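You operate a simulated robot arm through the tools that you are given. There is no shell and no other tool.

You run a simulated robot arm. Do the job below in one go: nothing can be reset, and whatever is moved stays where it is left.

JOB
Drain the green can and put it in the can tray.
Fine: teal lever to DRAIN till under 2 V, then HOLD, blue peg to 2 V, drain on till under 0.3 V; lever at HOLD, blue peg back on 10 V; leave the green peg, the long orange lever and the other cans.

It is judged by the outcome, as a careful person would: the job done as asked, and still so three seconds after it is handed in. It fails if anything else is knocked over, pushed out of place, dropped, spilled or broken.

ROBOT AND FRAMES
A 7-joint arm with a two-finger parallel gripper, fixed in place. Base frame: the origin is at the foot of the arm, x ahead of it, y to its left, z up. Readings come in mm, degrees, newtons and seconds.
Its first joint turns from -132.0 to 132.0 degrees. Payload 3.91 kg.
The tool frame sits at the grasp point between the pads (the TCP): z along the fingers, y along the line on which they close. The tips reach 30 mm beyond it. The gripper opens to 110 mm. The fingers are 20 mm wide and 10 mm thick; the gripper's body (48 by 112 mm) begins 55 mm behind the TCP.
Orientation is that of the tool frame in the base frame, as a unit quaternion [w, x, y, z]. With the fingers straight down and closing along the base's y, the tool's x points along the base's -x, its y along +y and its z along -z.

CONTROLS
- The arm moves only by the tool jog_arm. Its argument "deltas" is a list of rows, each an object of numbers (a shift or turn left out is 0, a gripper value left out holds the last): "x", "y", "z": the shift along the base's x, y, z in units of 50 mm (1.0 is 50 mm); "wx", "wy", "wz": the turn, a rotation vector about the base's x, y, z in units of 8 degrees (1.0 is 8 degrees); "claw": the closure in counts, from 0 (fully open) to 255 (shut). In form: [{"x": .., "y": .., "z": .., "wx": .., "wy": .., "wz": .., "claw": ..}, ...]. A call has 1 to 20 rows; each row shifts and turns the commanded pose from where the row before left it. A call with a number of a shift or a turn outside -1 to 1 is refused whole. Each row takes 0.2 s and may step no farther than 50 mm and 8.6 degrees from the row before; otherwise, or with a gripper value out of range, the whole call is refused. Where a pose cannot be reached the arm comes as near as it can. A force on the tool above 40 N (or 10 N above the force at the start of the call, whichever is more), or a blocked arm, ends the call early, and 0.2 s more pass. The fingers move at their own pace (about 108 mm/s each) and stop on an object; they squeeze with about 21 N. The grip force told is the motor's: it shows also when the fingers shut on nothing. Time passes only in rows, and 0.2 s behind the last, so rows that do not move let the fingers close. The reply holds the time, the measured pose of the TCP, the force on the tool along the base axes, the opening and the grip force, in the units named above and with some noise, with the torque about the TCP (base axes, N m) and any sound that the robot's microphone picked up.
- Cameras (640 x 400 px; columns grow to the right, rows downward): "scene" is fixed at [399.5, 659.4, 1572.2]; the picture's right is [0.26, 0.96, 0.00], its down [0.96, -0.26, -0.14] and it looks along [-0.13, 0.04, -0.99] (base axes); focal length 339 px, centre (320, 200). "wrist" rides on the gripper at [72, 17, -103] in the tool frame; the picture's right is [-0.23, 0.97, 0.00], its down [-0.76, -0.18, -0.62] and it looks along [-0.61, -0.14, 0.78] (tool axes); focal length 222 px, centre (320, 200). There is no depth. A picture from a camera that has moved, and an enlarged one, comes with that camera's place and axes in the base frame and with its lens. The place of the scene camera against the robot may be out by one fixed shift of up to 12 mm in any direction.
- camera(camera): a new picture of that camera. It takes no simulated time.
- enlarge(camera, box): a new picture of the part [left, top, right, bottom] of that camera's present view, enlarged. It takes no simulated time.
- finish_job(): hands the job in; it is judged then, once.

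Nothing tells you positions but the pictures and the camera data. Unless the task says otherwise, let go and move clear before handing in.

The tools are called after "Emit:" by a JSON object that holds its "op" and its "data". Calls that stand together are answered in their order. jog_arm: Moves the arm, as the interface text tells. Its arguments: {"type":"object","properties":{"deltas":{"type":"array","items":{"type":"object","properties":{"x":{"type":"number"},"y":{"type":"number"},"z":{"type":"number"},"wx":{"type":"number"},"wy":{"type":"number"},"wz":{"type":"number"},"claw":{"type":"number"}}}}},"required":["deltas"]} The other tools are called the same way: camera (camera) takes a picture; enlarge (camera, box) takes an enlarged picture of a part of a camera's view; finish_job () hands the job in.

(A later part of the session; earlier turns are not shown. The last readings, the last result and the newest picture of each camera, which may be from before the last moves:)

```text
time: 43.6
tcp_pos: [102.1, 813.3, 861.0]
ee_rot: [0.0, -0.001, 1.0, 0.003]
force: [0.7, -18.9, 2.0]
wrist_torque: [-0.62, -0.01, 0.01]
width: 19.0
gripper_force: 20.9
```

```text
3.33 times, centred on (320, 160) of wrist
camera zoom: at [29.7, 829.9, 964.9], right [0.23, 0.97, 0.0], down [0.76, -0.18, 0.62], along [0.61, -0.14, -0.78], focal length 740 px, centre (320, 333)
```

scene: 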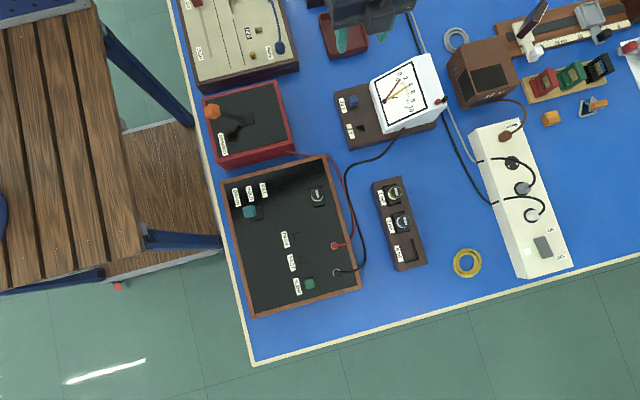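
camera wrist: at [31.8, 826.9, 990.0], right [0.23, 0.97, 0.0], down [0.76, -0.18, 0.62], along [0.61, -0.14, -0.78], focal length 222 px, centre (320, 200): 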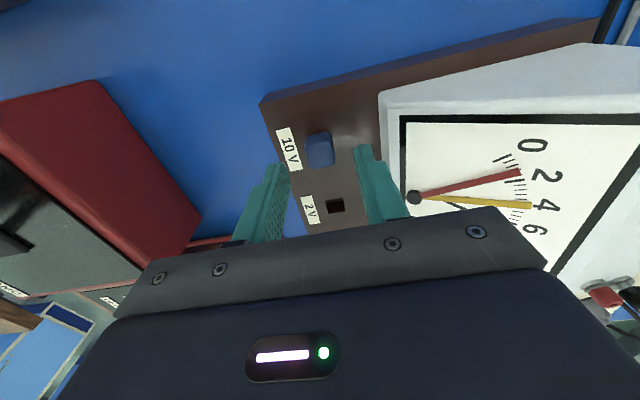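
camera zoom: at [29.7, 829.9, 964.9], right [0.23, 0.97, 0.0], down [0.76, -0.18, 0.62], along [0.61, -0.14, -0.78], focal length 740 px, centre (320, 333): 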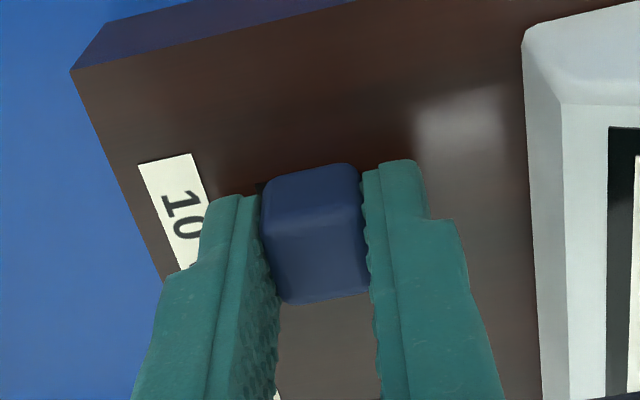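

The grip is firm, but there's a 19 N sideways load. I'll shift −y slightly to relieve it before lifting.

Emit:
{"op": "jog_arm", "data": {"deltas": [{"y": -0.02}, {"y": -0.02}, {}]}}

```text
time: 44.4
tcp_pos: [101.6, 811.2, 862.2]
ee_rot: [0.0, 0.0, 1.0, 0.003]
force: [0.8, -0.3, 0.0]
wrist_torque: [-0.02, 0.01, -0.01]
width: 18.9
gripper_force: 20.9
```

The side load is gone. Now I'll lift slowly in small steps.

Emit:
{"op": "jog_arm", "data": {"deltas": [{"z": 0.06}, {"z": 0.06}, {"z": 0.06}, {"z": 0.06}, {}]}}

Emit:
{"op": "enlarge", "data": {"camera": "wrist", "box": [260, 100, 380, 220]}}

```text
time: 45.6
tcp_pos: [102.7, 811.6, 873.8]
ee_rot: [0.0, 0.0, 1.0, 0.003]
force: [-0.1, -0.3, -0.3]
wrist_torque: [-0.01, 0.02, -0.01]
width: 18.9
gripper_force: 21.2
```

```text
3.33 times, centred on (320, 160) of wrist
camera zoom: at [30.7, 827.8, 977.1], right [0.23, 0.97, 0.01], down [0.76, -0.18, 0.62], along [0.61, -0.14, -0.78], focal length 740 px, centre (320, 333)
```

zoom: 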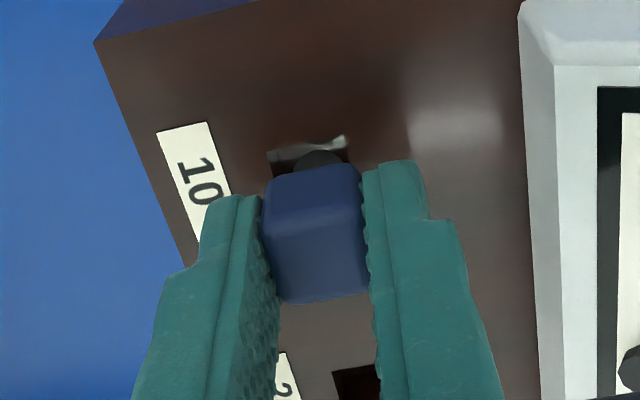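

The peg is free to move with no force so far. I'll continue the slow lift.

Emit:
{"op": "jog_arm", "data": {"deltas": [{"z": 0.06}, {"z": 0.06}, {"z": 0.06}, {}]}}

Emit:
{"op": "enlarge", "data": {"camera": "wrist", "box": [260, 100, 380, 220]}}

```text
time: 46.6
tcp_pos: [103.6, 812.2, 882.8]
ee_rot: [0.0, -0.001, 1.0, 0.002]
force: [0.2, 0.4, 0.2]
wrist_torque: [0.02, 0.0, 0.04]
width: 18.8
gripper_force: 21.0
```

```text
3.33 times, centred on (320, 160) of wrist
camera zoom: at [29.8, 828.7, 985.5], right [0.23, 0.97, 0.01], down [0.76, -0.18, 0.62], along [0.61, -0.14, -0.78], focal length 740 px, centre (320, 333)
```

zoom: 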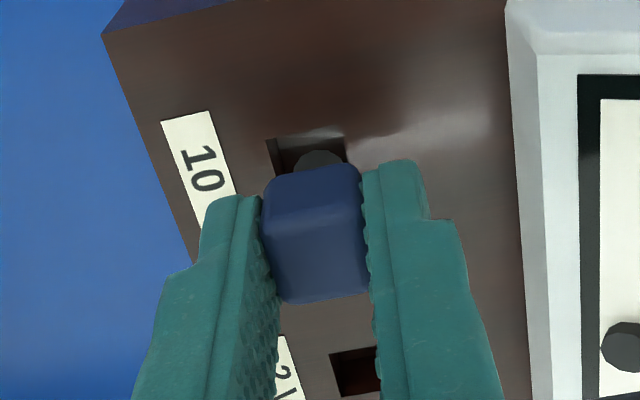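

Emit:
{"op": "jog_arm", "data": {"deltas": [{"z": 0.08}, {"z": 0.08}, {"z": 0.08}, {"z": 0.08}, {}]}}

Emit:
{"op": "enlarge", "data": {"camera": "wrist", "box": [250, 80, 390, 220]}}

Emit:
{"op": "enlarge", "data": {"camera": "scene", "box": [320, 60, 460, 160]}}

```text
time: 47.8
tcp_pos: [101.2, 813.0, 897.1]
ee_rot: [0.0, 0.0, 1.0, 0.003]
force: [-0.2, 0.6, 0.0]
wrist_torque: [0.0, 0.01, 0.01]
width: 18.8
gripper_force: 20.7
```

```text
2.86 times, centred on (320, 150) of wrist
camera zoom: at [29.5, 828.7, 1000.8], right [0.23, 0.97, 0.01], down [0.76, -0.18, 0.62], along [0.61, -0.14, -0.78], focal length 635 px, centre (320, 343)
```

zoom: 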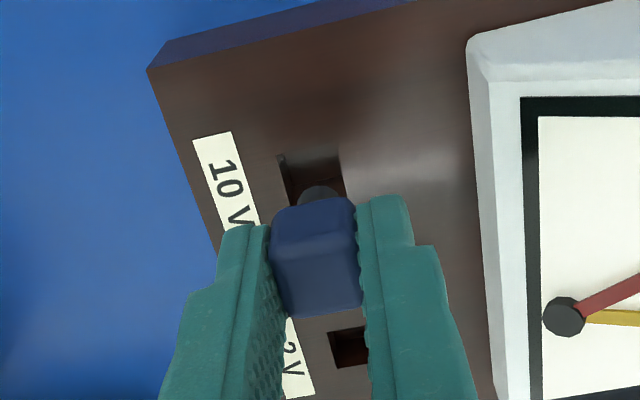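

```text
4.00 times, centred on (390, 110) of scene
camera zoom: at [399.5, 659.4, 1572.2], right [0.26, 0.96, 0.0], down [0.96, -0.26, -0.14], along [-0.13, 0.04, -0.99], focal length 1355 px, centre (40, 560)
```

zoom: 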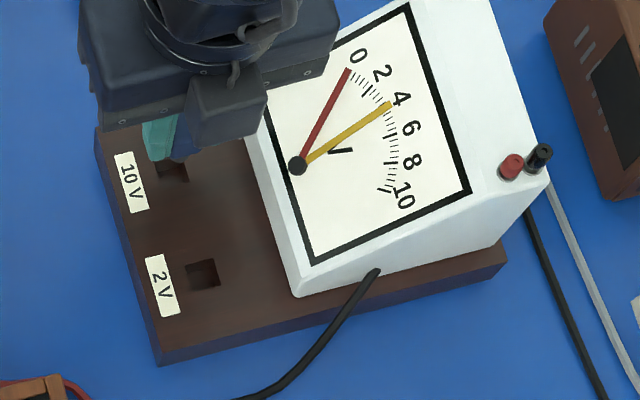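

The peg is out and the needle went to 0. The 2 V hole computes to about (168, 810.5). I'll lift a bit more, shift +x, and check over it.

Emit:
{"op": "jog_arm", "data": {"deltas": [{"z": 0.2}, {"z": 0.2}, {"x": 0.33, "y": -0.01}, {"x": 0.33, "y": -0.01}, {"x": 0.33, "y": -0.01}, {"x": 0.33}, {}]}}

Emit:
{"op": "enlarge", "data": {"camera": "wrist", "box": [250, 60, 390, 220]}}

Emit:
{"op": "enlarge", "data": {"camera": "scene", "box": [320, 60, 460, 160]}}

```text
time: 49.4
tcp_pos: [168.6, 809.6, 919.6]
ee_rot: [0.0, -0.001, 1.0, 0.003]
force: [-0.5, -0.3, -0.4]
wrist_torque: [0.02, 0.01, -0.03]
width: 19.1
gripper_force: 20.6
```

```text
2.50 times, centred on (320, 140) of wrist
camera zoom: at [96.5, 826.7, 1022.2], right [0.23, 0.97, 0.01], down [0.76, -0.18, 0.62], along [0.61, -0.14, -0.78], focal length 555 px, centre (320, 350)
```

zoom: 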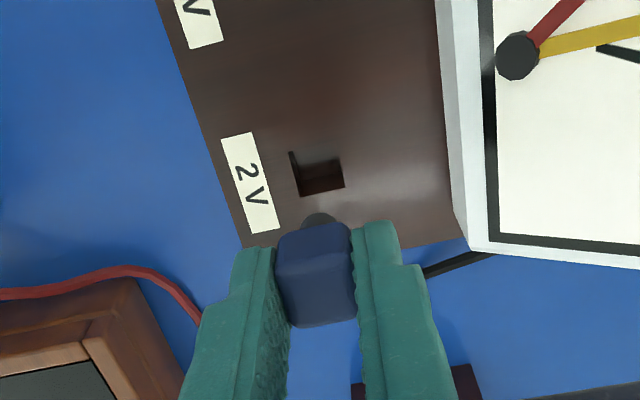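

```text
4.00 times, centred on (390, 110) of scene
camera zoom: at [399.5, 659.4, 1572.2], right [0.26, 0.96, 0.0], down [0.96, -0.26, -0.14], along [-0.13, 0.04, -0.99], focal length 1355 px, centre (40, 560)
```

zoom: 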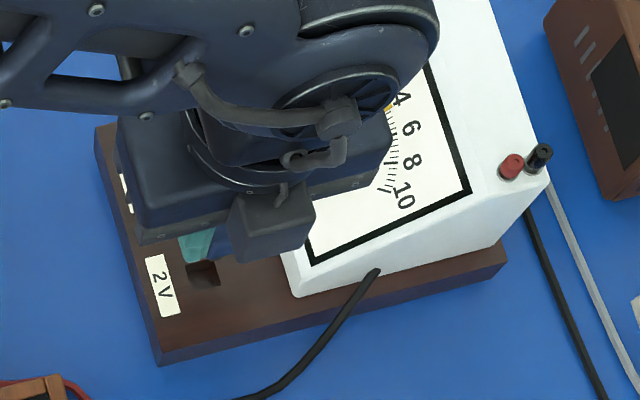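

The hole is directly below (169.3, 809.6), matching the tool position. I'll lower the peg in.

Emit:
{"op": "jog_arm", "data": {"deltas": [{"x": 0.01, "z": -0.25}, {"z": -0.25}, {"z": -0.2}, {"z": -0.2}, {"z": -0.1}, {}]}}

Emit:
{"op": "enlarge", "data": {"camera": "wrist", "box": [250, 60, 390, 220]}}

```text
time: 50.8
tcp_pos: [169.5, 810.6, 868.5]
ee_rot: [0.0, 0.0, 1.0, 0.003]
force: [0.4, 1.3, -0.7]
wrist_torque: [0.03, 0.0, 0.01]
width: 18.9
gripper_force: 20.4
```

```text
2.50 times, centred on (320, 140) of wrist
camera zoom: at [97.0, 826.4, 971.2], right [0.23, 0.97, 0.0], down [0.76, -0.18, 0.62], along [0.61, -0.14, -0.78], focal length 555 px, centre (320, 350)
```

zoom: 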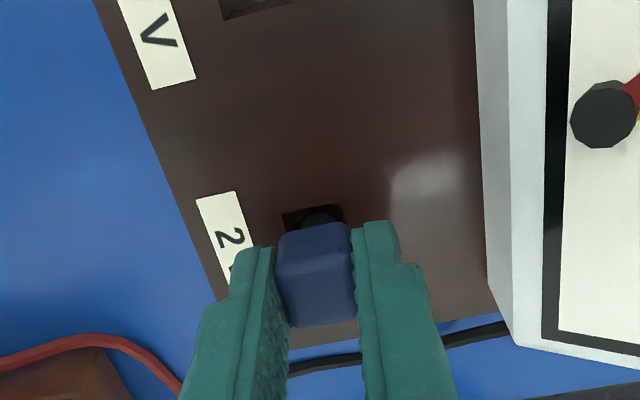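

The shaft is entering the hole without resistance. I'll lower the last few millimetres and release.

Emit:
{"op": "jog_arm", "data": {"deltas": [{"z": -0.06}, {"z": -0.04}, {}]}}

Emit:
{"op": "enlarge", "data": {"camera": "wrist", "box": [250, 80, 390, 220]}}

```text
time: 51.6
tcp_pos: [168.0, 810.4, 862.7]
ee_rot: [0.0, 0.0, 1.0, 0.003]
force: [-0.5, -0.3, -0.2]
wrist_torque: [-0.02, -0.02, 0.0]
width: 18.5
gripper_force: 20.6
```

```text
2.86 times, centred on (320, 150) of wrist
camera zoom: at [96.2, 826.8, 966.3], right [0.23, 0.97, 0.0], down [0.76, -0.18, 0.62], along [0.61, -0.14, -0.78], focal length 635 px, centre (320, 343)
```

zoom: 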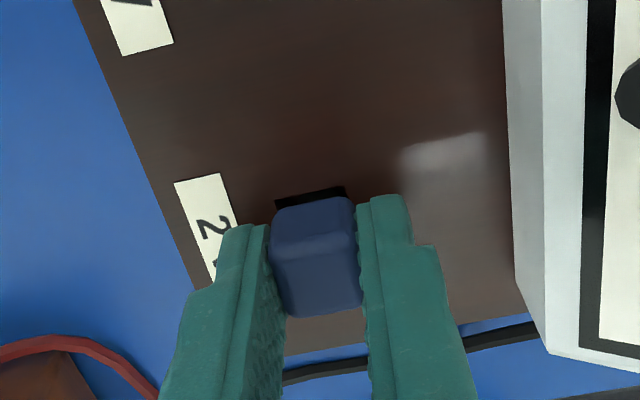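

Emit:
{"op": "jog_arm", "data": {"deltas": [{"x": -0.02, "z": -0.03}, {}, {"claw": 215}, {"claw": 205}, {"claw": 190}, {"claw": 165}, {"z": 0.3}, {"z": 0.5}, {"z": 0.5}, {"z": 0.5}, {}]}}

Emit:
{"op": "enlarge", "data": {"camera": "wrist", "box": [250, 60, 390, 180]}}

Emit:
{"op": "camera", "data": {"camera": "wrist"}}

```text
time: 54.0
tcp_pos: [165.5, 809.3, 952.4]
ee_rot: [0.0, -0.001, 1.0, 0.003]
force: [-0.9, -0.1, 0.1]
wrist_torque: [0.02, -0.02, -0.02]
width: 38.7
gripper_force: 0.0
```

```text
3.33 times, centred on (320, 120) of wrist
camera zoom: at [94.3, 826.7, 1055.8], right [0.23, 0.97, 0.0], down [0.76, -0.18, 0.62], along [0.61, -0.14, -0.78], focal length 740 px, centre (320, 467)
```

zoom: 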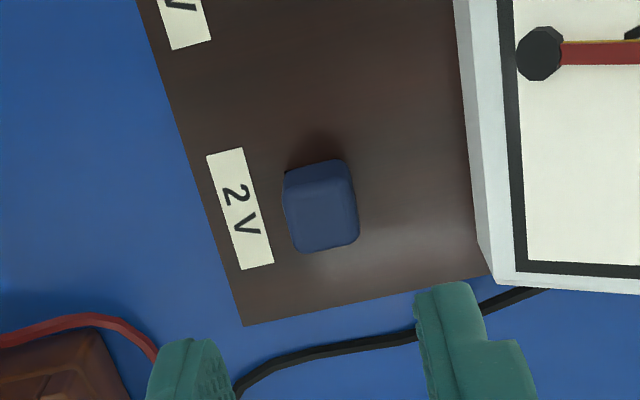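

```text
taken
camera wrist: at [94.3, 826.7, 1055.8], right [0.23, 0.97, 0.0], down [0.76, -0.18, 0.62], along [0.61, -0.14, -0.78], focal length 222 px, centre (320, 200)
```

wrist: 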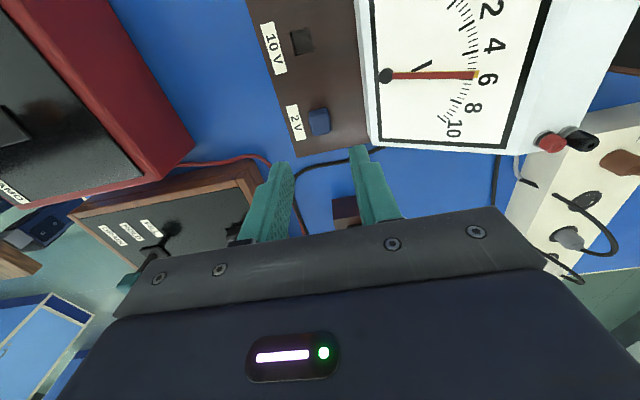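

The peg is seated at 2 V and the meter reads about 5.7 of 10, i.e. roughly 1.1 V on the 2 V range. I'll return to the teal lever.

Emit:
{"op": "jog_arm", "data": {"deltas": [{"z": 1.0, "claw": 128}, {"z": 1.0}, {"z": 1.0}, {"x": 0.33, "y": -0.685}, {"x": 0.33, "y": -0.685}, {"x": 0.33, "y": -0.685}, {"x": 0.33, "y": -0.685}, {"x": 0.33, "y": -0.685}, {"x": 0.33, "y": -0.685}, {"x": 0.33, "y": -0.685}, {"x": 0.33, "y": -0.685}, {"z": -0.9}, {"z": -1.0}, {}]}}

Emit:
{"op": "enlarge", "data": {"camera": "wrist", "box": [240, 20, 400, 140]}}

Emit:
{"op": "enlarge", "data": {"camera": "scene", "box": [320, 50, 440, 150]}}

```text
time: 57.0
tcp_pos: [300.1, 538.1, 1004.9]
ee_rot: [0.001, -0.001, 1.0, 0.003]
force: [0.4, 1.1, 0.3]
wrist_torque: [0.01, 0.01, -0.02]
width: 54.9
gripper_force: 0.2
```

```text
3.33 times, centred on (320, 80) of wrist
camera zoom: at [227.7, 554.7, 1107.8], right [0.23, 0.97, 0.01], down [0.76, -0.18, 0.62], along [0.61, -0.14, -0.78], focal length 740 px, centre (320, 600)
```

zoom: 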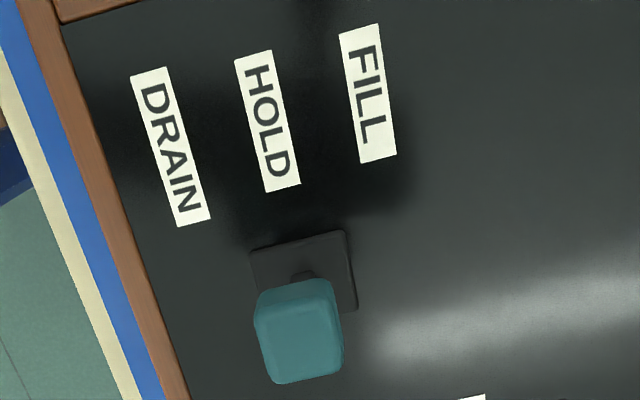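

```text
4.00 times, centred on (380, 100) of scene
camera zoom: at [399.5, 659.4, 1572.2], right [0.26, 0.96, 0.0], down [0.96, -0.26, -0.14], along [-0.13, 0.04, -0.99], focal length 1355 px, centre (80, 600)
```

zoom: 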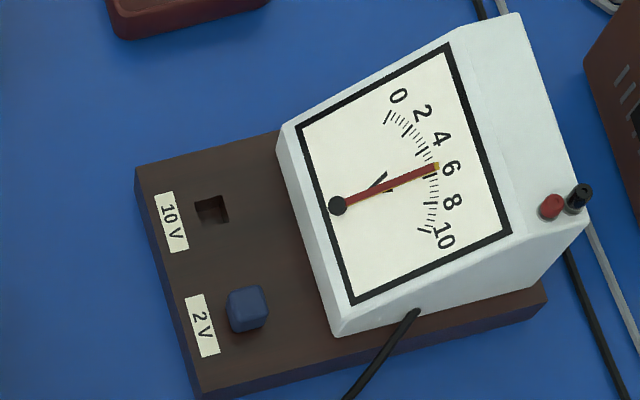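

It's at HOLD with the reading steady near 1.14 V. I'll lower around the knob and push it to DRAIN again.

Emit:
{"op": "jog_arm", "data": {"deltas": [{"x": -0.04, "y": -0.06, "z": -0.7}, {"z": -0.7}, {"z": -0.58}, {"y": -0.2}, {"y": -0.2}, {"y": -0.15}, {"y": -0.12}, {"y": -0.12}, {"y": -0.08}, {"y": -0.04}, {"y": 0.2}, {"y": 0.15}, {}]}}

Emit:
{"op": "enlarge", "data": {"camera": "wrist", "box": [240, 20, 440, 220]}}

Emit:
{"op": "enlarge", "data": {"camera": "scene", "box": [370, 50, 430, 120]}}

```text
time: 59.8
tcp_pos: [297.2, 505.3, 907.6]
ee_rot: [0.0, -0.001, 1.0, 0.003]
force: [-0.7, -0.3, -0.8]
wrist_torque: [0.01, 0.01, -0.01]
width: 54.8
gripper_force: 0.1
```

```text
2.00 times, centred on (340, 120) of wrist
camera zoom: at [225.3, 522.4, 1011.4], right [0.23, 0.97, 0.0], down [0.76, -0.18, 0.62], along [0.61, -0.14, -0.78], focal length 444 px, centre (280, 360)
```

zoom: 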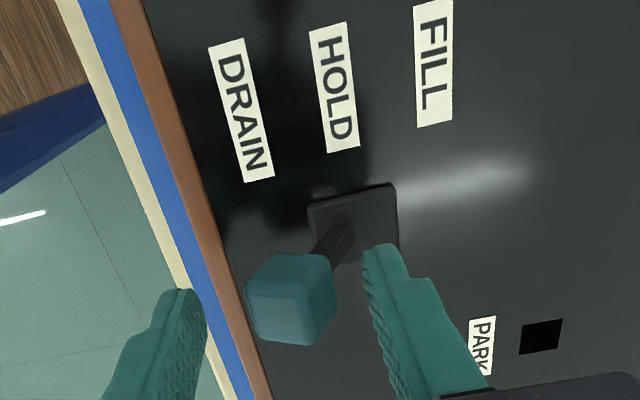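

```text
5.71 times, centred on (400, 85) of scene
camera zoom: at [399.5, 659.4, 1572.2], right [0.26, 0.96, 0.0], down [0.96, -0.26, -0.14], along [-0.13, 0.04, -0.99], focal length 1935 px, centre (-137, 857)
```

zoom: 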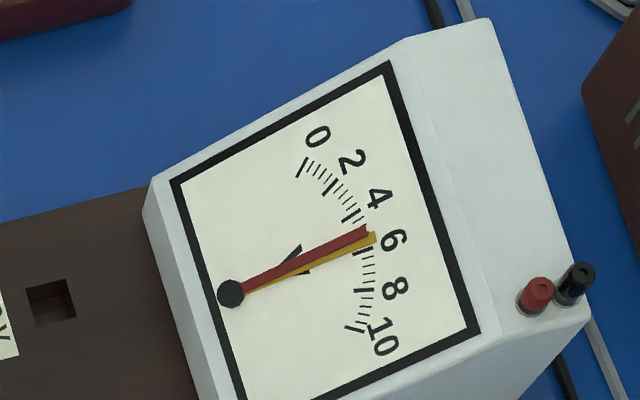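

The lever latched in DRAIN and the needle is falling. I'll wait.

Emit:
{"op": "jog_arm", "data": {"deltas": [{}, {}, {}, {}, {}, {}, {}, {}, {}, {}, {}, {}, {}, {}, {}, {}, {}, {}, {}, {}]}}

Emit:
{"op": "jog_arm", "data": {"deltas": [{}, {}, {}, {}, {}, {}, {}, {}, {}, {}, {}, {}, {}, {}, {}, {}, {}, {}, {}, {}]}}

Emit:
{"op": "jog_arm", "data": {"deltas": [{}, {}, {}, {}, {}, {}, {}, {}, {}, {}, {}, {}, {}, {}, {}, {}, {}, {}, {}, {}]}}

Emit:
{"op": "jog_arm", "data": {"deltas": [{}, {}, {}, {}, {}, {}, {}, {}, {}, {}, {}, {}, {}, {}, {}, {}, {}, {}, {}, {}]}}

Emit:
{"op": "jog_arm", "data": {"deltas": [{}, {}, {}, {}, {}, {}, {}, {}, {}, {}, {}, {}, {}, {}, {}, {}, {}, {}, {}, {}]}}

Emit:
{"op": "enlarge", "data": {"camera": "scene", "box": [370, 50, 430, 120]}}

```text
time: 64.0
tcp_pos: [297.1, 506.1, 910.1]
ee_rot: [0.0, -0.002, 1.0, 0.002]
force: [-0.1, -0.5, -0.1]
wrist_torque: [-0.02, -0.01, 0.0]
width: 54.8
gripper_force: 0.0
```

```text
time: 68.2
tcp_pos: [296.9, 505.0, 909.4]
ee_rot: [0.0, -0.001, 1.0, 0.003]
force: [-0.5, -0.6, 0.1]
wrist_torque: [0.04, 0.0, -0.01]
width: 54.5
gripper_force: 0.0
```

```text
time: 72.4
tcp_pos: [298.0, 505.3, 908.4]
ee_rot: [0.0, -0.001, 1.0, 0.003]
force: [-1.0, -0.4, 0.6]
wrist_torque: [-0.03, -0.05, -0.01]
width: 54.8
gripper_force: 0.1
```

```text
time: 76.6
tcp_pos: [298.0, 506.4, 909.3]
ee_rot: [0.0, -0.001, 1.0, 0.003]
force: [0.7, -0.1, 0.1]
wrist_torque: [0.02, 0.01, -0.02]
width: 54.5
gripper_force: 0.0
```

```text
time: 80.8
tcp_pos: [297.9, 504.5, 907.5]
ee_rot: [0.0, -0.001, 1.0, 0.002]
force: [0.2, 0.1, 0.5]
wrist_torque: [0.0, -0.03, -0.02]
width: 54.9
gripper_force: 0.1
```

```text
5.71 times, centred on (400, 85) of scene
camera zoom: at [399.5, 659.4, 1572.2], right [0.26, 0.96, 0.0], down [0.96, -0.26, -0.14], along [-0.13, 0.04, -0.99], focal length 1935 px, centre (-137, 857)
```

zoom: 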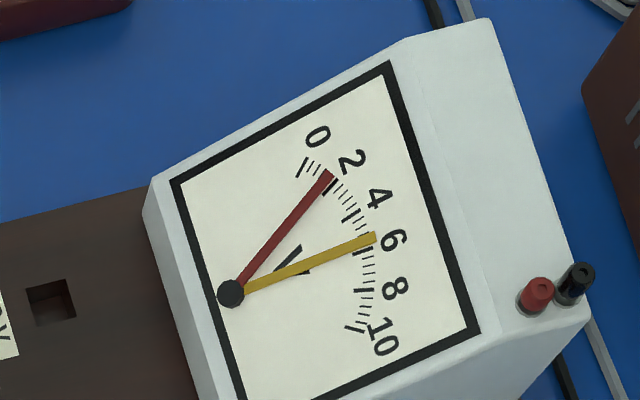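

It's about 1.7 on the dial, i.e. 0.34 V. I'll wait more to get well under 0.3 V.

Emit:
{"op": "jog_arm", "data": {"deltas": [{}, {}, {}, {}, {}, {}, {}, {}, {}, {}, {}, {}, {}, {}, {}, {}, {}, {}, {}, {}]}}

Emit:
{"op": "jog_arm", "data": {"deltas": [{}, {}, {}, {}, {}, {}, {}, {}, {}, {}, {}, {}, {}, {}, {}, {}, {}, {}, {}, {}]}}

Emit:
{"op": "jog_arm", "data": {"deltas": [{}, {}, {}, {}, {}, {}, {}, {}, {}, {}, {}, {}, {}, {}, {}, {}, {}, {}, {}, {}]}}

Emit:
{"op": "jog_arm", "data": {"deltas": [{}, {}, {}, {}, {}, {}, {}, {}, {}, {}, {}, {}, {}, {}, {}, {}, {}, {}, {}, {}]}}

Emit:
{"op": "jog_arm", "data": {"deltas": [{}, {}, {}, {}, {}, {}, {}, {}, {}, {}, {}, {}, {}, {}, {}, {}, {}, {}, {}, {}]}}

Emit:
{"op": "enlarge", "data": {"camera": "scene", "box": [370, 50, 430, 120]}}

```text
time: 85.0
tcp_pos: [296.4, 505.5, 909.0]
ee_rot: [0.0, -0.001, 1.0, 0.003]
force: [-0.5, 0.7, 0.7]
wrist_torque: [0.03, 0.0, -0.01]
width: 54.9
gripper_force: 0.1
```

```text
time: 89.2
tcp_pos: [297.4, 507.1, 908.4]
ee_rot: [0.0, -0.002, 1.0, 0.002]
force: [0.1, -0.1, 0.2]
wrist_torque: [0.02, -0.01, -0.01]
width: 54.7
gripper_force: 0.1
```

```text
time: 93.4
tcp_pos: [297.2, 507.6, 908.8]
ee_rot: [0.0, -0.001, 1.0, 0.003]
force: [0.4, 0.6, -0.4]
wrist_torque: [0.01, -0.01, -0.03]
width: 54.9
gripper_force: 0.0
```

```text
time: 97.6
tcp_pos: [296.8, 505.3, 908.6]
ee_rot: [0.0, -0.001, 1.0, 0.002]
force: [-0.1, 0.8, 0.2]
wrist_torque: [0.03, -0.04, 0.0]
width: 54.9
gripper_force: 0.1
```

```text
time: 101.8
tcp_pos: [298.1, 505.2, 909.5]
ee_rot: [-0.001, -0.001, 1.0, 0.003]
force: [1.0, 0.1, -0.7]
wrist_torque: [0.03, -0.02, 0.01]
width: 54.8
gripper_force: 0.1
```

```text
5.71 times, centred on (400, 85) of scene
camera zoom: at [399.5, 659.4, 1572.2], right [0.26, 0.96, 0.0], down [0.96, -0.26, -0.14], along [-0.13, 0.04, -0.99], focal length 1935 px, centre (-137, 857)
```

zoom: 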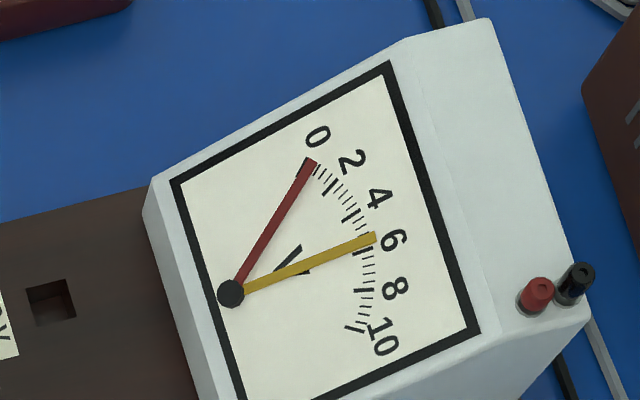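

It's about 0.5 on the dial, i.e. 0.1 V, well under 0.3 V. I'll bring the lever back to HOLD the same way, centring it a bit more closely.

Emit:
{"op": "jog_arm", "data": {"deltas": [{"y": 0.25}, {"y": 0.2}, {"y": 0.15}, {"y": 0.12}, {"y": 0.1}, {}, {"y": -0.2}, {"claw": 175}, {"claw": 190}, {"claw": 200}, {"claw": 203}, {}]}}

Emit:
{"op": "enlarge", "data": {"camera": "wrist", "box": [240, 20, 440, 220]}}

```text
time: 104.4
tcp_pos: [297.0, 538.0, 906.7]
ee_rot: [0.0, -0.001, 1.0, 0.003]
force: [0.1, -1.4, 1.2]
wrist_torque: [-0.04, -0.03, -0.01]
width: 23.2
gripper_force: 0.9
```

```text
2.00 times, centred on (340, 120) of wrist
camera zoom: at [225.5, 554.4, 1010.3], right [0.23, 0.97, 0.01], down [0.76, -0.18, 0.62], along [0.61, -0.14, -0.78], focal length 444 px, centre (280, 360)
```

zoom: 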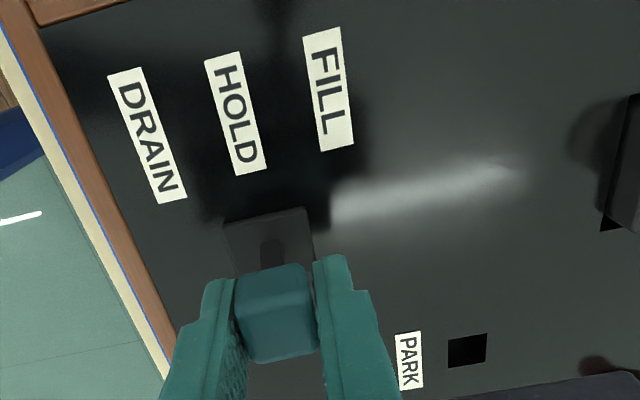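

Emit:
{"op": "jog_arm", "data": {"deltas": [{"y": -0.02}, {"claw": 128}, {"claw": 128}, {"z": 0.5}, {"z": 0.8}, {"z": 0.8}, {}]}}

Emit:
{"op": "enlarge", "data": {"camera": "wrist", "box": [240, 20, 400, 140]}}

Emit:
{"op": "enlarge", "data": {"camera": "scene", "box": [370, 50, 430, 120]}}

Emit:
{"op": "camera", "data": {"camera": "wrist"}}

```text
time: 106.0
tcp_pos: [295.7, 537.9, 1012.1]
ee_rot: [0.0, -0.001, 1.0, 0.003]
force: [-0.6, 0.3, 0.1]
wrist_torque: [0.05, 0.03, -0.06]
width: 54.9
gripper_force: 0.0
```

```text
3.33 times, centred on (320, 80) of wrist
camera zoom: at [223.7, 553.8, 1115.5], right [0.23, 0.97, 0.01], down [0.76, -0.18, 0.62], along [0.61, -0.14, -0.78], focal length 740 px, centre (320, 600)
```

zoom: 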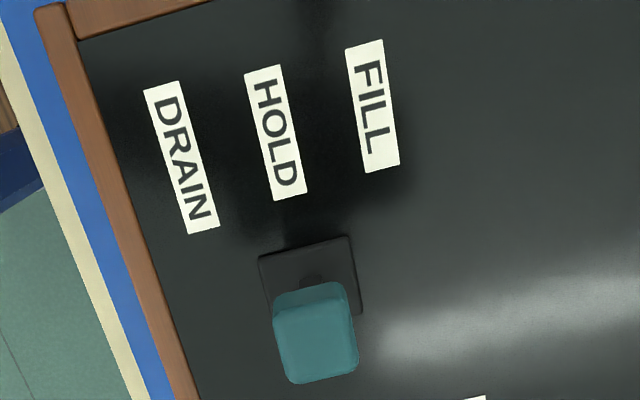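

```text
5.71 times, centred on (400, 85) of scene
camera zoom: at [399.5, 659.4, 1572.2], right [0.26, 0.96, 0.0], down [0.96, -0.26, -0.14], along [-0.13, 0.04, -0.99], focal length 1935 px, centre (-137, 857)
```

zoom: 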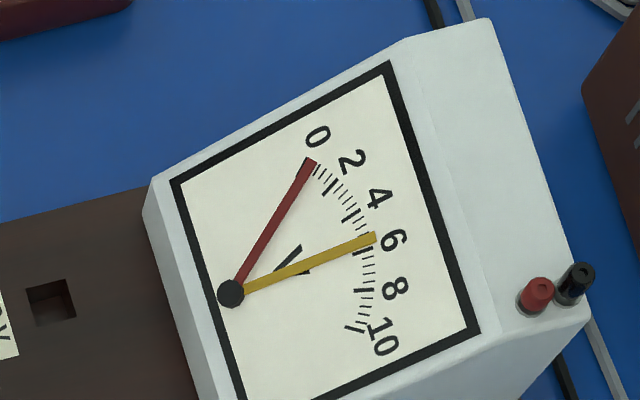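

```text
taken
camera wrist: at [223.7, 553.8, 1115.5], right [0.23, 0.97, 0.01], down [0.76, -0.18, 0.62], along [0.61, -0.14, -0.78], focal length 222 px, centre (320, 200)
```

wrist: 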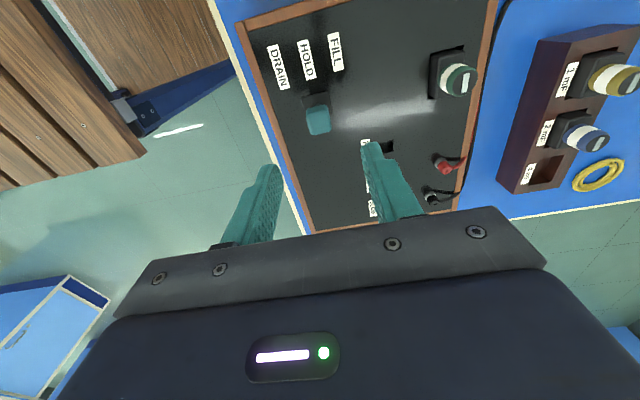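

The lever is at HOLD and the reading is steady near 0.1 V. Now I'll go back to the blue peg at 2 V, near (167, 811).

Emit:
{"op": "jog_arm", "data": {"deltas": [{"z": 0.9}, {"z": 0.9}, {"x": -0.322, "y": 0.6825}, {"x": -0.322, "y": 0.6825}, {"x": -0.322, "y": 0.6825}, {"x": -0.322, "y": 0.6825}, {"x": -0.322, "y": 0.6825}, {"x": -0.322, "y": 0.6825}, {"x": -0.322, "y": 0.6825}, {"x": -0.322, "y": 0.6825}, {"z": -0.9, "claw": 165}, {"z": -0.9}, {"z": -0.9}, {"z": -0.9}, {}]}}

Emit:
{"op": "enlarge", "data": {"camera": "wrist", "box": [250, 60, 390, 220]}}

```text
time: 109.2
tcp_pos: [162.9, 809.7, 920.6]
ee_rot: [0.001, -0.001, 1.0, 0.003]
force: [-0.2, -0.8, 0.1]
wrist_torque: [0.01, 0.0, 0.02]
width: 38.8
gripper_force: 0.0
```

```text
2.50 times, centred on (320, 140) of wrist
camera zoom: at [91.9, 825.8, 1023.6], right [0.23, 0.97, 0.01], down [0.76, -0.18, 0.62], along [0.61, -0.14, -0.78], focal length 555 px, centre (320, 350)
```

zoom: 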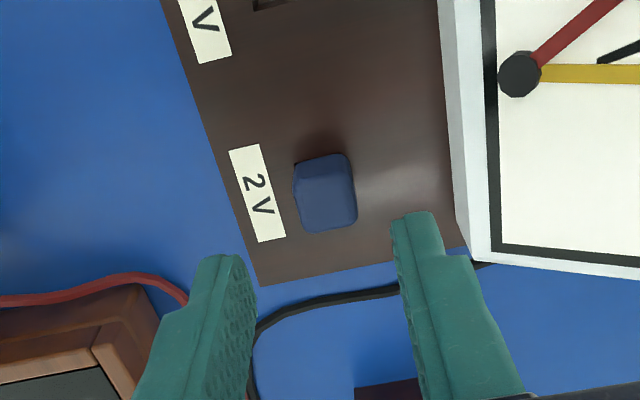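

Emit:
{"op": "jog_arm", "data": {"deltas": [{"x": 0.07, "y": 0.02, "z": -0.4}, {"z": -0.4}, {"z": -0.34}, {}, {"claw": 190}, {"claw": 200}, {"claw": 207}, {"claw": 212}, {"claw": 220}, {"claw": 235}, {"claw": 255}, {}]}}

Emit:
{"op": "enlarge", "data": {"camera": "wrist", "box": [250, 80, 390, 220]}}

```text
time: 111.8
tcp_pos: [171.0, 809.0, 866.5]
ee_rot: [0.0, -0.001, 1.0, 0.003]
force: [0.4, -0.2, -0.1]
wrist_torque: [-0.01, 0.01, -0.01]
width: 19.0
gripper_force: 21.2
```

```text
2.86 times, centred on (320, 150) of wrist
camera zoom: at [98.6, 826.1, 968.7], right [0.23, 0.97, 0.01], down [0.76, -0.18, 0.62], along [0.61, -0.14, -0.78], focal length 635 px, centre (320, 343)
```

zoom: 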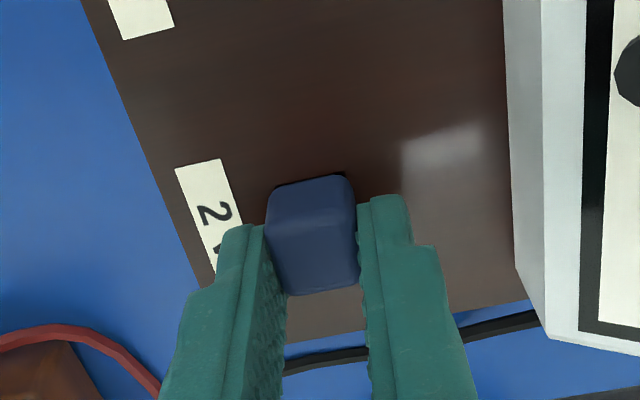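

The grip is a few millimetres high and off in x. I'll re-seat it before lifting.

Emit:
{"op": "jog_arm", "data": {"deltas": [{"claw": 215}, {"claw": 195}, {"claw": 185}, {"x": -0.06, "z": -0.04}, {"z": -0.04}, {}, {"claw": 200}, {"claw": 207}, {"claw": 212}, {"claw": 220}, {"claw": 235}, {"claw": 255}, {}]}}

Emit:
{"op": "enlarge", "data": {"camera": "wrist", "box": [250, 80, 390, 220]}}

```text
time: 114.6
tcp_pos: [168.4, 810.3, 860.7]
ee_rot: [0.0, -0.001, 1.0, 0.003]
force: [0.7, -0.1, 0.7]
wrist_torque: [0.02, -0.02, -0.03]
width: 18.9
gripper_force: 21.0
```

```text
2.86 times, centred on (320, 150) of wrist
camera zoom: at [95.5, 826.8, 964.6], right [0.23, 0.97, 0.01], down [0.76, -0.18, 0.62], along [0.61, -0.14, -0.78], focal length 635 px, centre (320, 343)
```

zoom: 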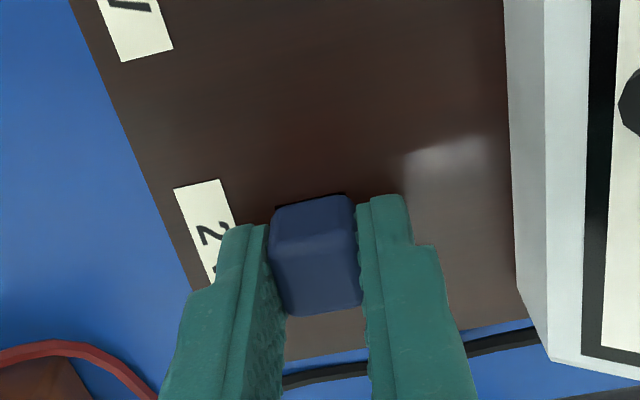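

The grip is now full and unloaded. I'll lift slowly.

Emit:
{"op": "jog_arm", "data": {"deltas": [{"z": 0.06}, {"z": 0.06}, {"z": 0.06}, {"z": 0.06}, {"z": 0.06}, {"z": 0.06}, {"z": 0.08}, {"z": 0.08}, {"z": 0.08}, {"z": 0.08}, {"z": 0.1}, {"z": 0.1}, {"z": 0.1}, {"z": 0.1}, {}]}}

Emit:
{"op": "enlarge", "data": {"camera": "wrist", "box": [250, 60, 390, 220]}}

```text
time: 117.8
tcp_pos: [167.8, 808.4, 915.7]
ee_rot: [0.0, -0.001, 1.0, 0.003]
force: [0.6, 0.2, 0.7]
wrist_torque: [0.02, 0.0, 0.0]
width: 18.9
gripper_force: 21.0
```

```text
2.50 times, centred on (320, 140) of wrist
camera zoom: at [95.7, 825.8, 1018.6], right [0.23, 0.97, 0.0], down [0.76, -0.18, 0.62], along [0.61, -0.14, -0.78], focal length 555 px, centre (320, 350)
```

zoom: 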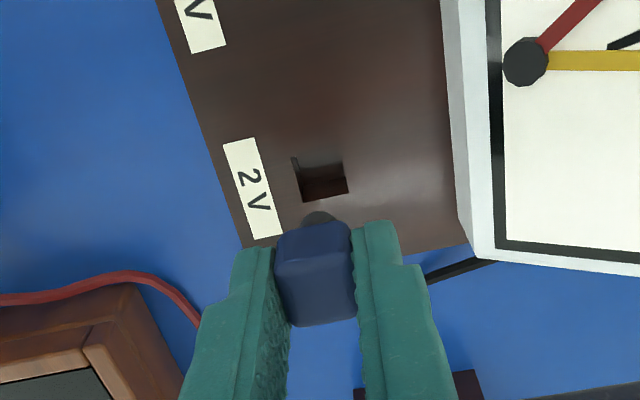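

The peg is clear of the 2 V hole. I'll move −x about 64 mm to over the 10 V hole and compare.

Emit:
{"op": "jog_arm", "data": {"deltas": [{"x": -0.32}, {"x": -0.32}, {"x": -0.32}, {"x": -0.32, "y": 0.01}, {}]}}

Emit:
{"op": "enlarge", "data": {"camera": "wrist", "box": [250, 60, 390, 220]}}

```text
time: 119.0
tcp_pos: [105.1, 810.6, 917.4]
ee_rot: [0.0, -0.001, 1.0, 0.002]
force: [0.5, -0.6, 0.1]
wrist_torque: [-0.02, -0.01, 0.0]
width: 19.2
gripper_force: 21.2
```

```text
2.50 times, centred on (320, 140) of wrist
camera zoom: at [33.0, 827.6, 1020.2], right [0.23, 0.97, 0.01], down [0.76, -0.18, 0.62], along [0.61, -0.14, -0.78], focal length 555 px, centre (320, 350)
```

zoom: 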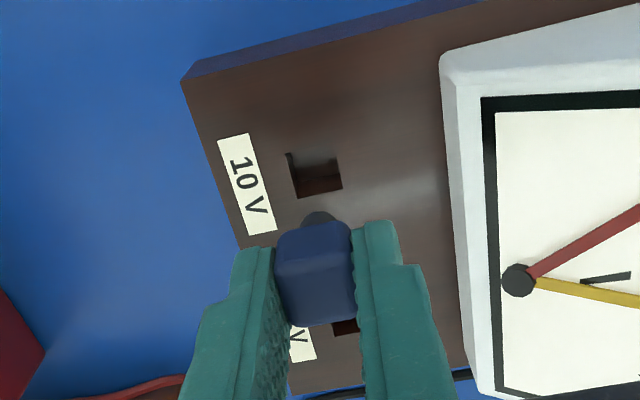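

The hole is nearly centred, about 1 mm toward −y. I'll correct and lower in.

Emit:
{"op": "jog_arm", "data": {"deltas": [{"x": -0.01, "y": -0.025, "z": -0.2}, {"z": -0.2}, {"z": -0.2}, {"z": -0.2}, {"z": -0.12}, {"z": -0.08}, {"z": -0.06}, {}]}}

Emit:
{"op": "enlarge", "data": {"camera": "wrist", "box": [250, 80, 390, 220]}}

```text
time: 120.8
tcp_pos: [103.6, 810.4, 862.7]
ee_rot: [0.0, -0.001, 1.0, 0.003]
force: [0.6, -0.2, -0.9]
wrist_torque: [0.03, -0.04, -0.04]
width: 18.9
gripper_force: 20.8
```

```text
2.86 times, centred on (320, 150) of wrist
camera zoom: at [31.4, 826.5, 966.1], right [0.23, 0.97, 0.0], down [0.76, -0.18, 0.62], along [0.61, -0.14, -0.78], focal length 635 px, centre (320, 343)
```

zoom: 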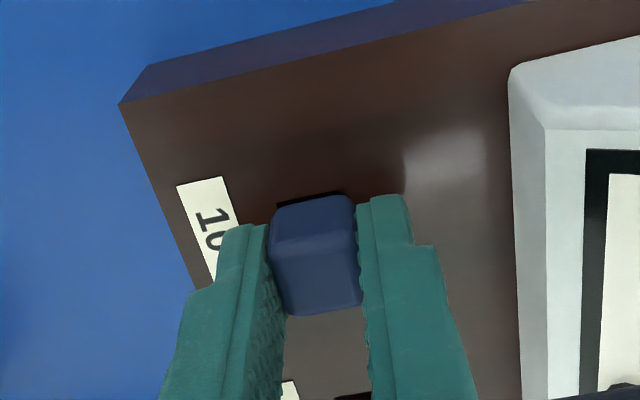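

It's seated to within a millimetre or so. I'll release and rise.

Emit:
{"op": "jog_arm", "data": {"deltas": [{"z": -0.02}, {}, {"claw": 215}, {"claw": 205}, {"claw": 190}, {"claw": 165}, {"z": 0.3}, {"z": 0.5}, {"z": 0.5}, {"z": 0.5}, {}]}}

Emit:
{"op": "enlarge", "data": {"camera": "wrist", "box": [250, 60, 390, 180]}}

Emit:
{"op": "camera", "data": {"camera": "wrist"}}

```text
time: 123.2
tcp_pos: [104.6, 808.6, 954.3]
ee_rot: [0.0, -0.001, 1.0, 0.003]
force: [0.6, 0.8, -0.6]
wrist_torque: [-0.02, 0.01, 0.0]
width: 38.9
gripper_force: 0.1
```

```text
3.33 times, centred on (320, 120) of wrist
camera zoom: at [32.8, 825.3, 1056.8], right [0.23, 0.97, 0.0], down [0.76, -0.18, 0.62], along [0.61, -0.14, -0.78], focal length 740 px, centre (320, 467)
```

zoom: 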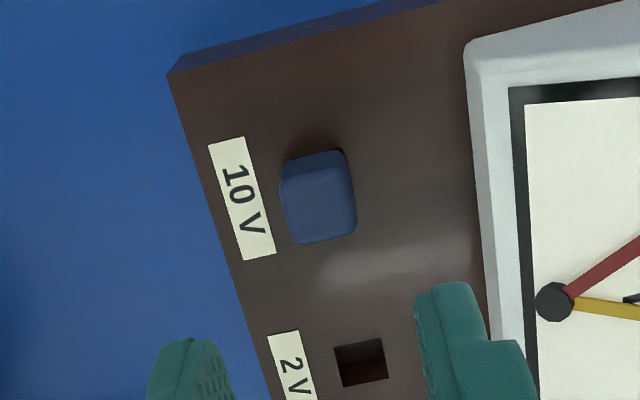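

```text
taken
camera wrist: at [32.8, 825.3, 1056.8], right [0.23, 0.97, 0.0], down [0.76, -0.18, 0.62], along [0.61, -0.14, -0.78], focal length 222 px, centre (320, 200)
```

wrist: 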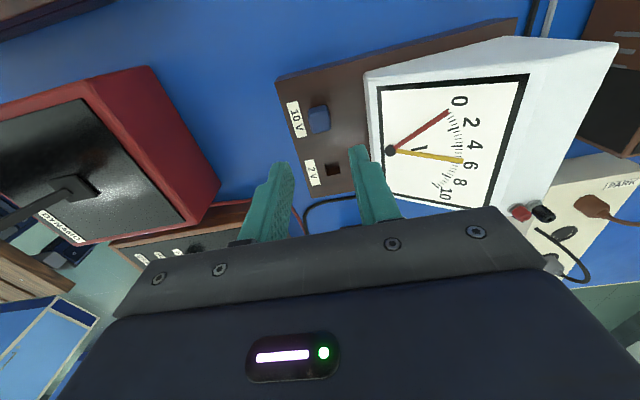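

The blue peg is back on 10 V. Next is the green can: I'll move above it, near (298, 677).

Emit:
{"op": "jog_arm", "data": {"deltas": [{"z": 1.0, "claw": 128}, {"z": 1.0}, {"z": 0.9}, {"x": 0.641, "y": -0.435}, {"x": 0.641, "y": -0.435}, {"x": 0.641, "y": -0.435}, {"x": 0.641, "y": -0.435}, {"x": 0.641, "y": -0.435}, {"x": 0.641, "y": -0.435}, {"z": -0.8}, {}]}}

Emit:
{"op": "camera", "data": {"camera": "wrist"}}

Emit:
{"op": "enlarge", "data": {"camera": "wrist", "box": [270, 50, 390, 150]}}

Emit:
{"op": "enlarge", "data": {"camera": "scene", "box": [360, 40, 440, 120]}}

```text
time: 125.6
tcp_pos: [297.3, 678.3, 1061.8]
ee_rot: [0.0, 0.0, 1.0, 0.003]
force: [0.1, -0.3, 0.4]
wrist_torque: [-0.01, 0.06, -0.03]
width: 54.9
gripper_force: 0.1
```

```text
taken
camera wrist: at [223.4, 694.4, 1164.0], right [0.23, 0.97, 0.01], down [0.76, -0.18, 0.62], along [0.61, -0.14, -0.78], focal length 222 px, centre (320, 200)
```

wrist: 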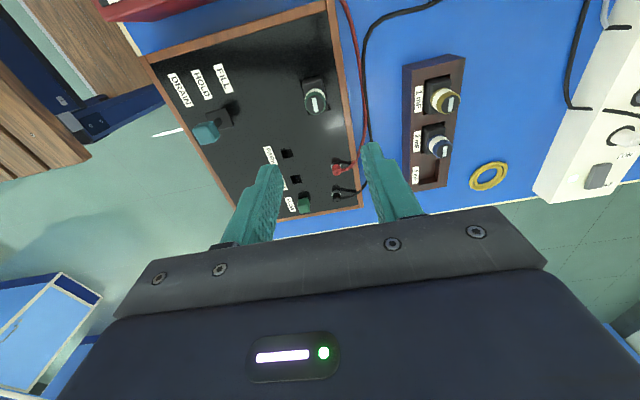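

```text
4.00 times, centred on (330, 100) of wrist
camera zoom: at [223.4, 694.4, 1164.0], right [0.23, 0.97, 0.01], down [0.76, -0.18, 0.62], along [0.61, -0.14, -0.78], focal length 888 px, centre (280, 600)
```

zoom: 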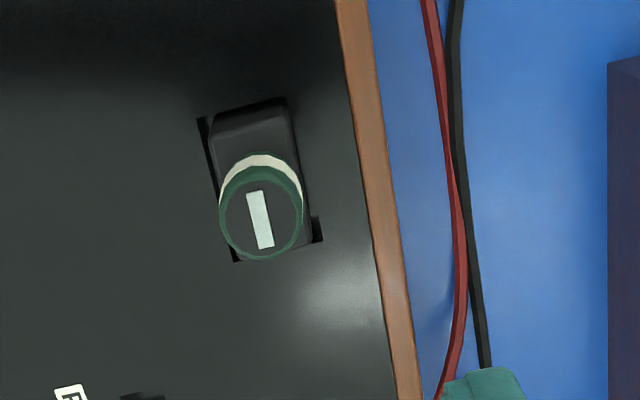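

```text
5.00 times, centred on (400, 80) of scene
camera zoom: at [399.5, 659.4, 1572.2], right [0.26, 0.96, 0.0], down [0.96, -0.26, -0.14], along [-0.13, 0.04, -0.99], focal length 1693 px, centre (-80, 800)
```

zoom: 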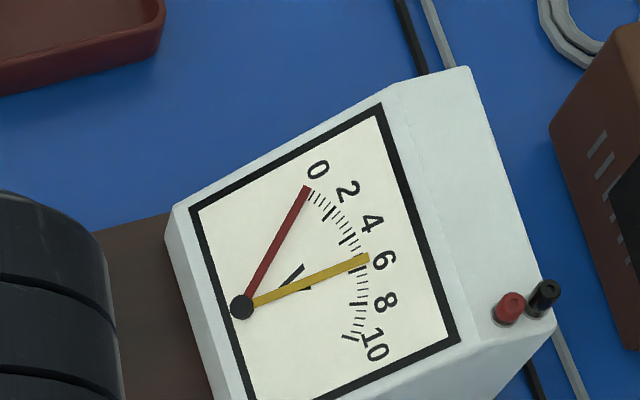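

The meter still reads near 0.1 V. The can's slot is centred near (295, 672.6), with the can top around z≈894. I'll go lower for detail.

Emit:
{"op": "jog_arm", "data": {"deltas": [{"x": -0.03, "y": -0.1, "z": -0.7}, {"z": -0.7}, {"z": -0.5}, {}]}}

Emit:
{"op": "camera", "data": {"camera": "wrist"}}

Emit:
{"op": "enlarge", "data": {"camera": "wrist", "box": [260, 70, 380, 190]}}

```text
time: 126.6
tcp_pos: [297.0, 675.5, 966.5]
ee_rot: [0.0, -0.001, 1.0, 0.003]
force: [-0.2, 0.2, -0.3]
wrist_torque: [-0.01, 0.01, -0.01]
width: 54.8
gripper_force: 0.0
```

```text
taken
camera wrist: at [224.5, 690.0, 1069.1], right [0.23, 0.97, 0.01], down [0.76, -0.18, 0.62], along [0.61, -0.14, -0.78], focal length 222 px, centre (320, 200)
```

wrist: 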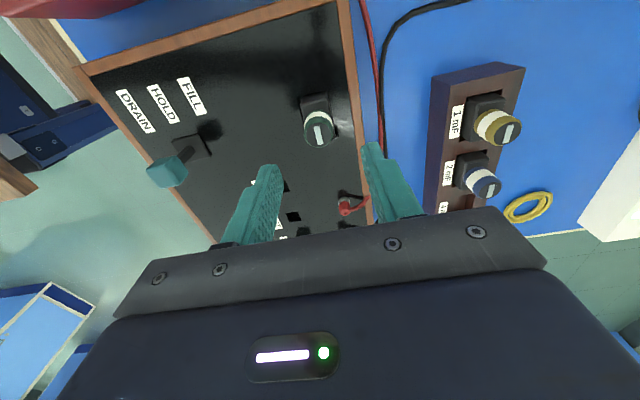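

```text
3.33 times, centred on (320, 130) of wrist
camera zoom: at [224.5, 690.0, 1069.1], right [0.23, 0.97, 0.01], down [0.76, -0.18, 0.62], along [0.61, -0.14, -0.78], focal length 740 px, centre (320, 433)
```

zoom: 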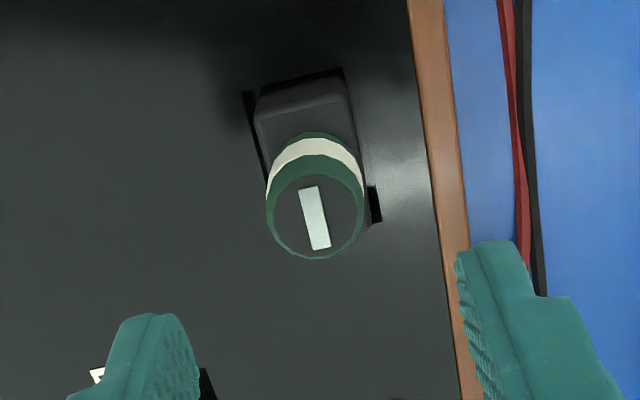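

The can's cylinder is about 25 mm across, centred at (296.5, 672.3). I'll descend around it and close gently.

Emit:
{"op": "jog_arm", "data": {"deltas": [{"x": -0.01, "y": -0.05, "z": -0.5}, {"z": -0.5}, {"z": -0.4}, {}]}}

Emit:
{"op": "enlarge", "data": {"camera": "wrist", "box": [250, 90, 390, 230]}}

```text
time: 127.6
tcp_pos: [293.9, 671.6, 893.8]
ee_rot: [0.0, -0.001, 1.0, 0.002]
force: [0.3, -0.3, -0.2]
wrist_torque: [-0.01, -0.02, 0.0]
width: 54.7
gripper_force: 0.1
```

```text
2.86 times, centred on (320, 160) of wrist
camera zoom: at [221.6, 688.4, 996.6], right [0.23, 0.97, 0.01], down [0.76, -0.18, 0.62], along [0.61, -0.14, -0.78], focal length 635 px, centre (320, 314)
```

zoom: 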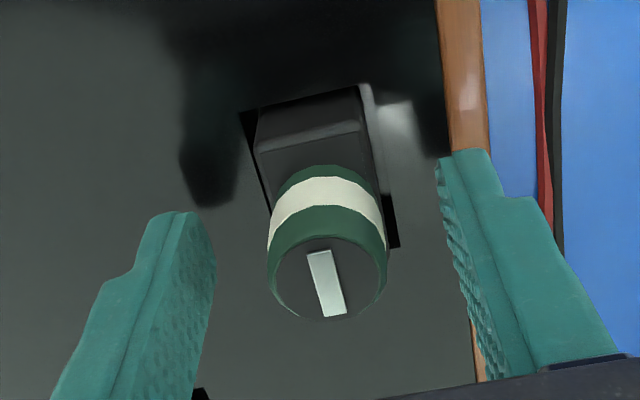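

The can top is at z≈890, centred (296, 672.8). I'll make a small correction, then close.

Emit:
{"op": "jog_arm", "data": {"deltas": [{"x": 0.04, "y": 0.02, "z": -0.08}, {}, {"claw": 165}, {"claw": 180}, {"claw": 190}, {"claw": 195}, {"claw": 200}, {"claw": 210}, {"claw": 225}, {"claw": 255}, {}]}}

Emit:
{"op": "enlarge", "data": {"camera": "wrist", "box": [250, 90, 390, 230]}}

```text
time: 130.0
tcp_pos: [294.8, 672.4, 889.8]
ee_rot: [0.0, 0.0, 1.0, 0.002]
force: [0.0, -0.4, -0.4]
wrist_torque: [-0.02, 0.02, -0.02]
width: 25.0
gripper_force: 20.6
```

```text
2.86 times, centred on (320, 160) of wrist
camera zoom: at [223.0, 689.3, 992.6], right [0.23, 0.97, 0.01], down [0.76, -0.18, 0.62], along [0.61, -0.14, -0.78], focal length 635 px, centre (320, 314)
```

zoom: 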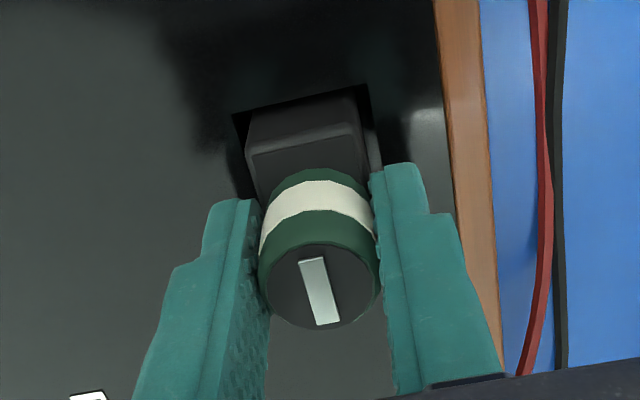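

The can is gripped at 25 mm. I'll lift slowly.

Emit:
{"op": "jog_arm", "data": {"deltas": [{"z": 0.05}, {"z": 0.05}, {"z": 0.05}, {"z": 0.06}, {"z": 0.06}, {"z": 0.08}, {"z": 0.08}, {}]}}

Emit:
{"op": "enlarge", "data": {"camera": "wrist", "box": [250, 90, 390, 230]}}

```text
time: 131.8
tcp_pos: [297.4, 670.6, 910.3]
ee_rot: [-0.001, -0.001, 1.0, 0.003]
force: [0.5, -0.4, -1.0]
wrist_torque: [0.06, -0.04, 0.04]
width: 25.1
gripper_force: 20.8
```

```text
2.86 times, centred on (320, 160) of wrist
camera zoom: at [224.7, 687.4, 1012.8], right [0.23, 0.97, 0.01], down [0.76, -0.18, 0.62], along [0.61, -0.14, -0.78], focal length 635 px, centre (320, 314)
```

zoom: 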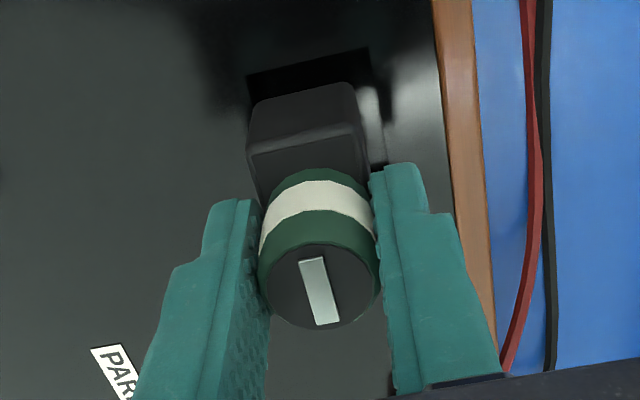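

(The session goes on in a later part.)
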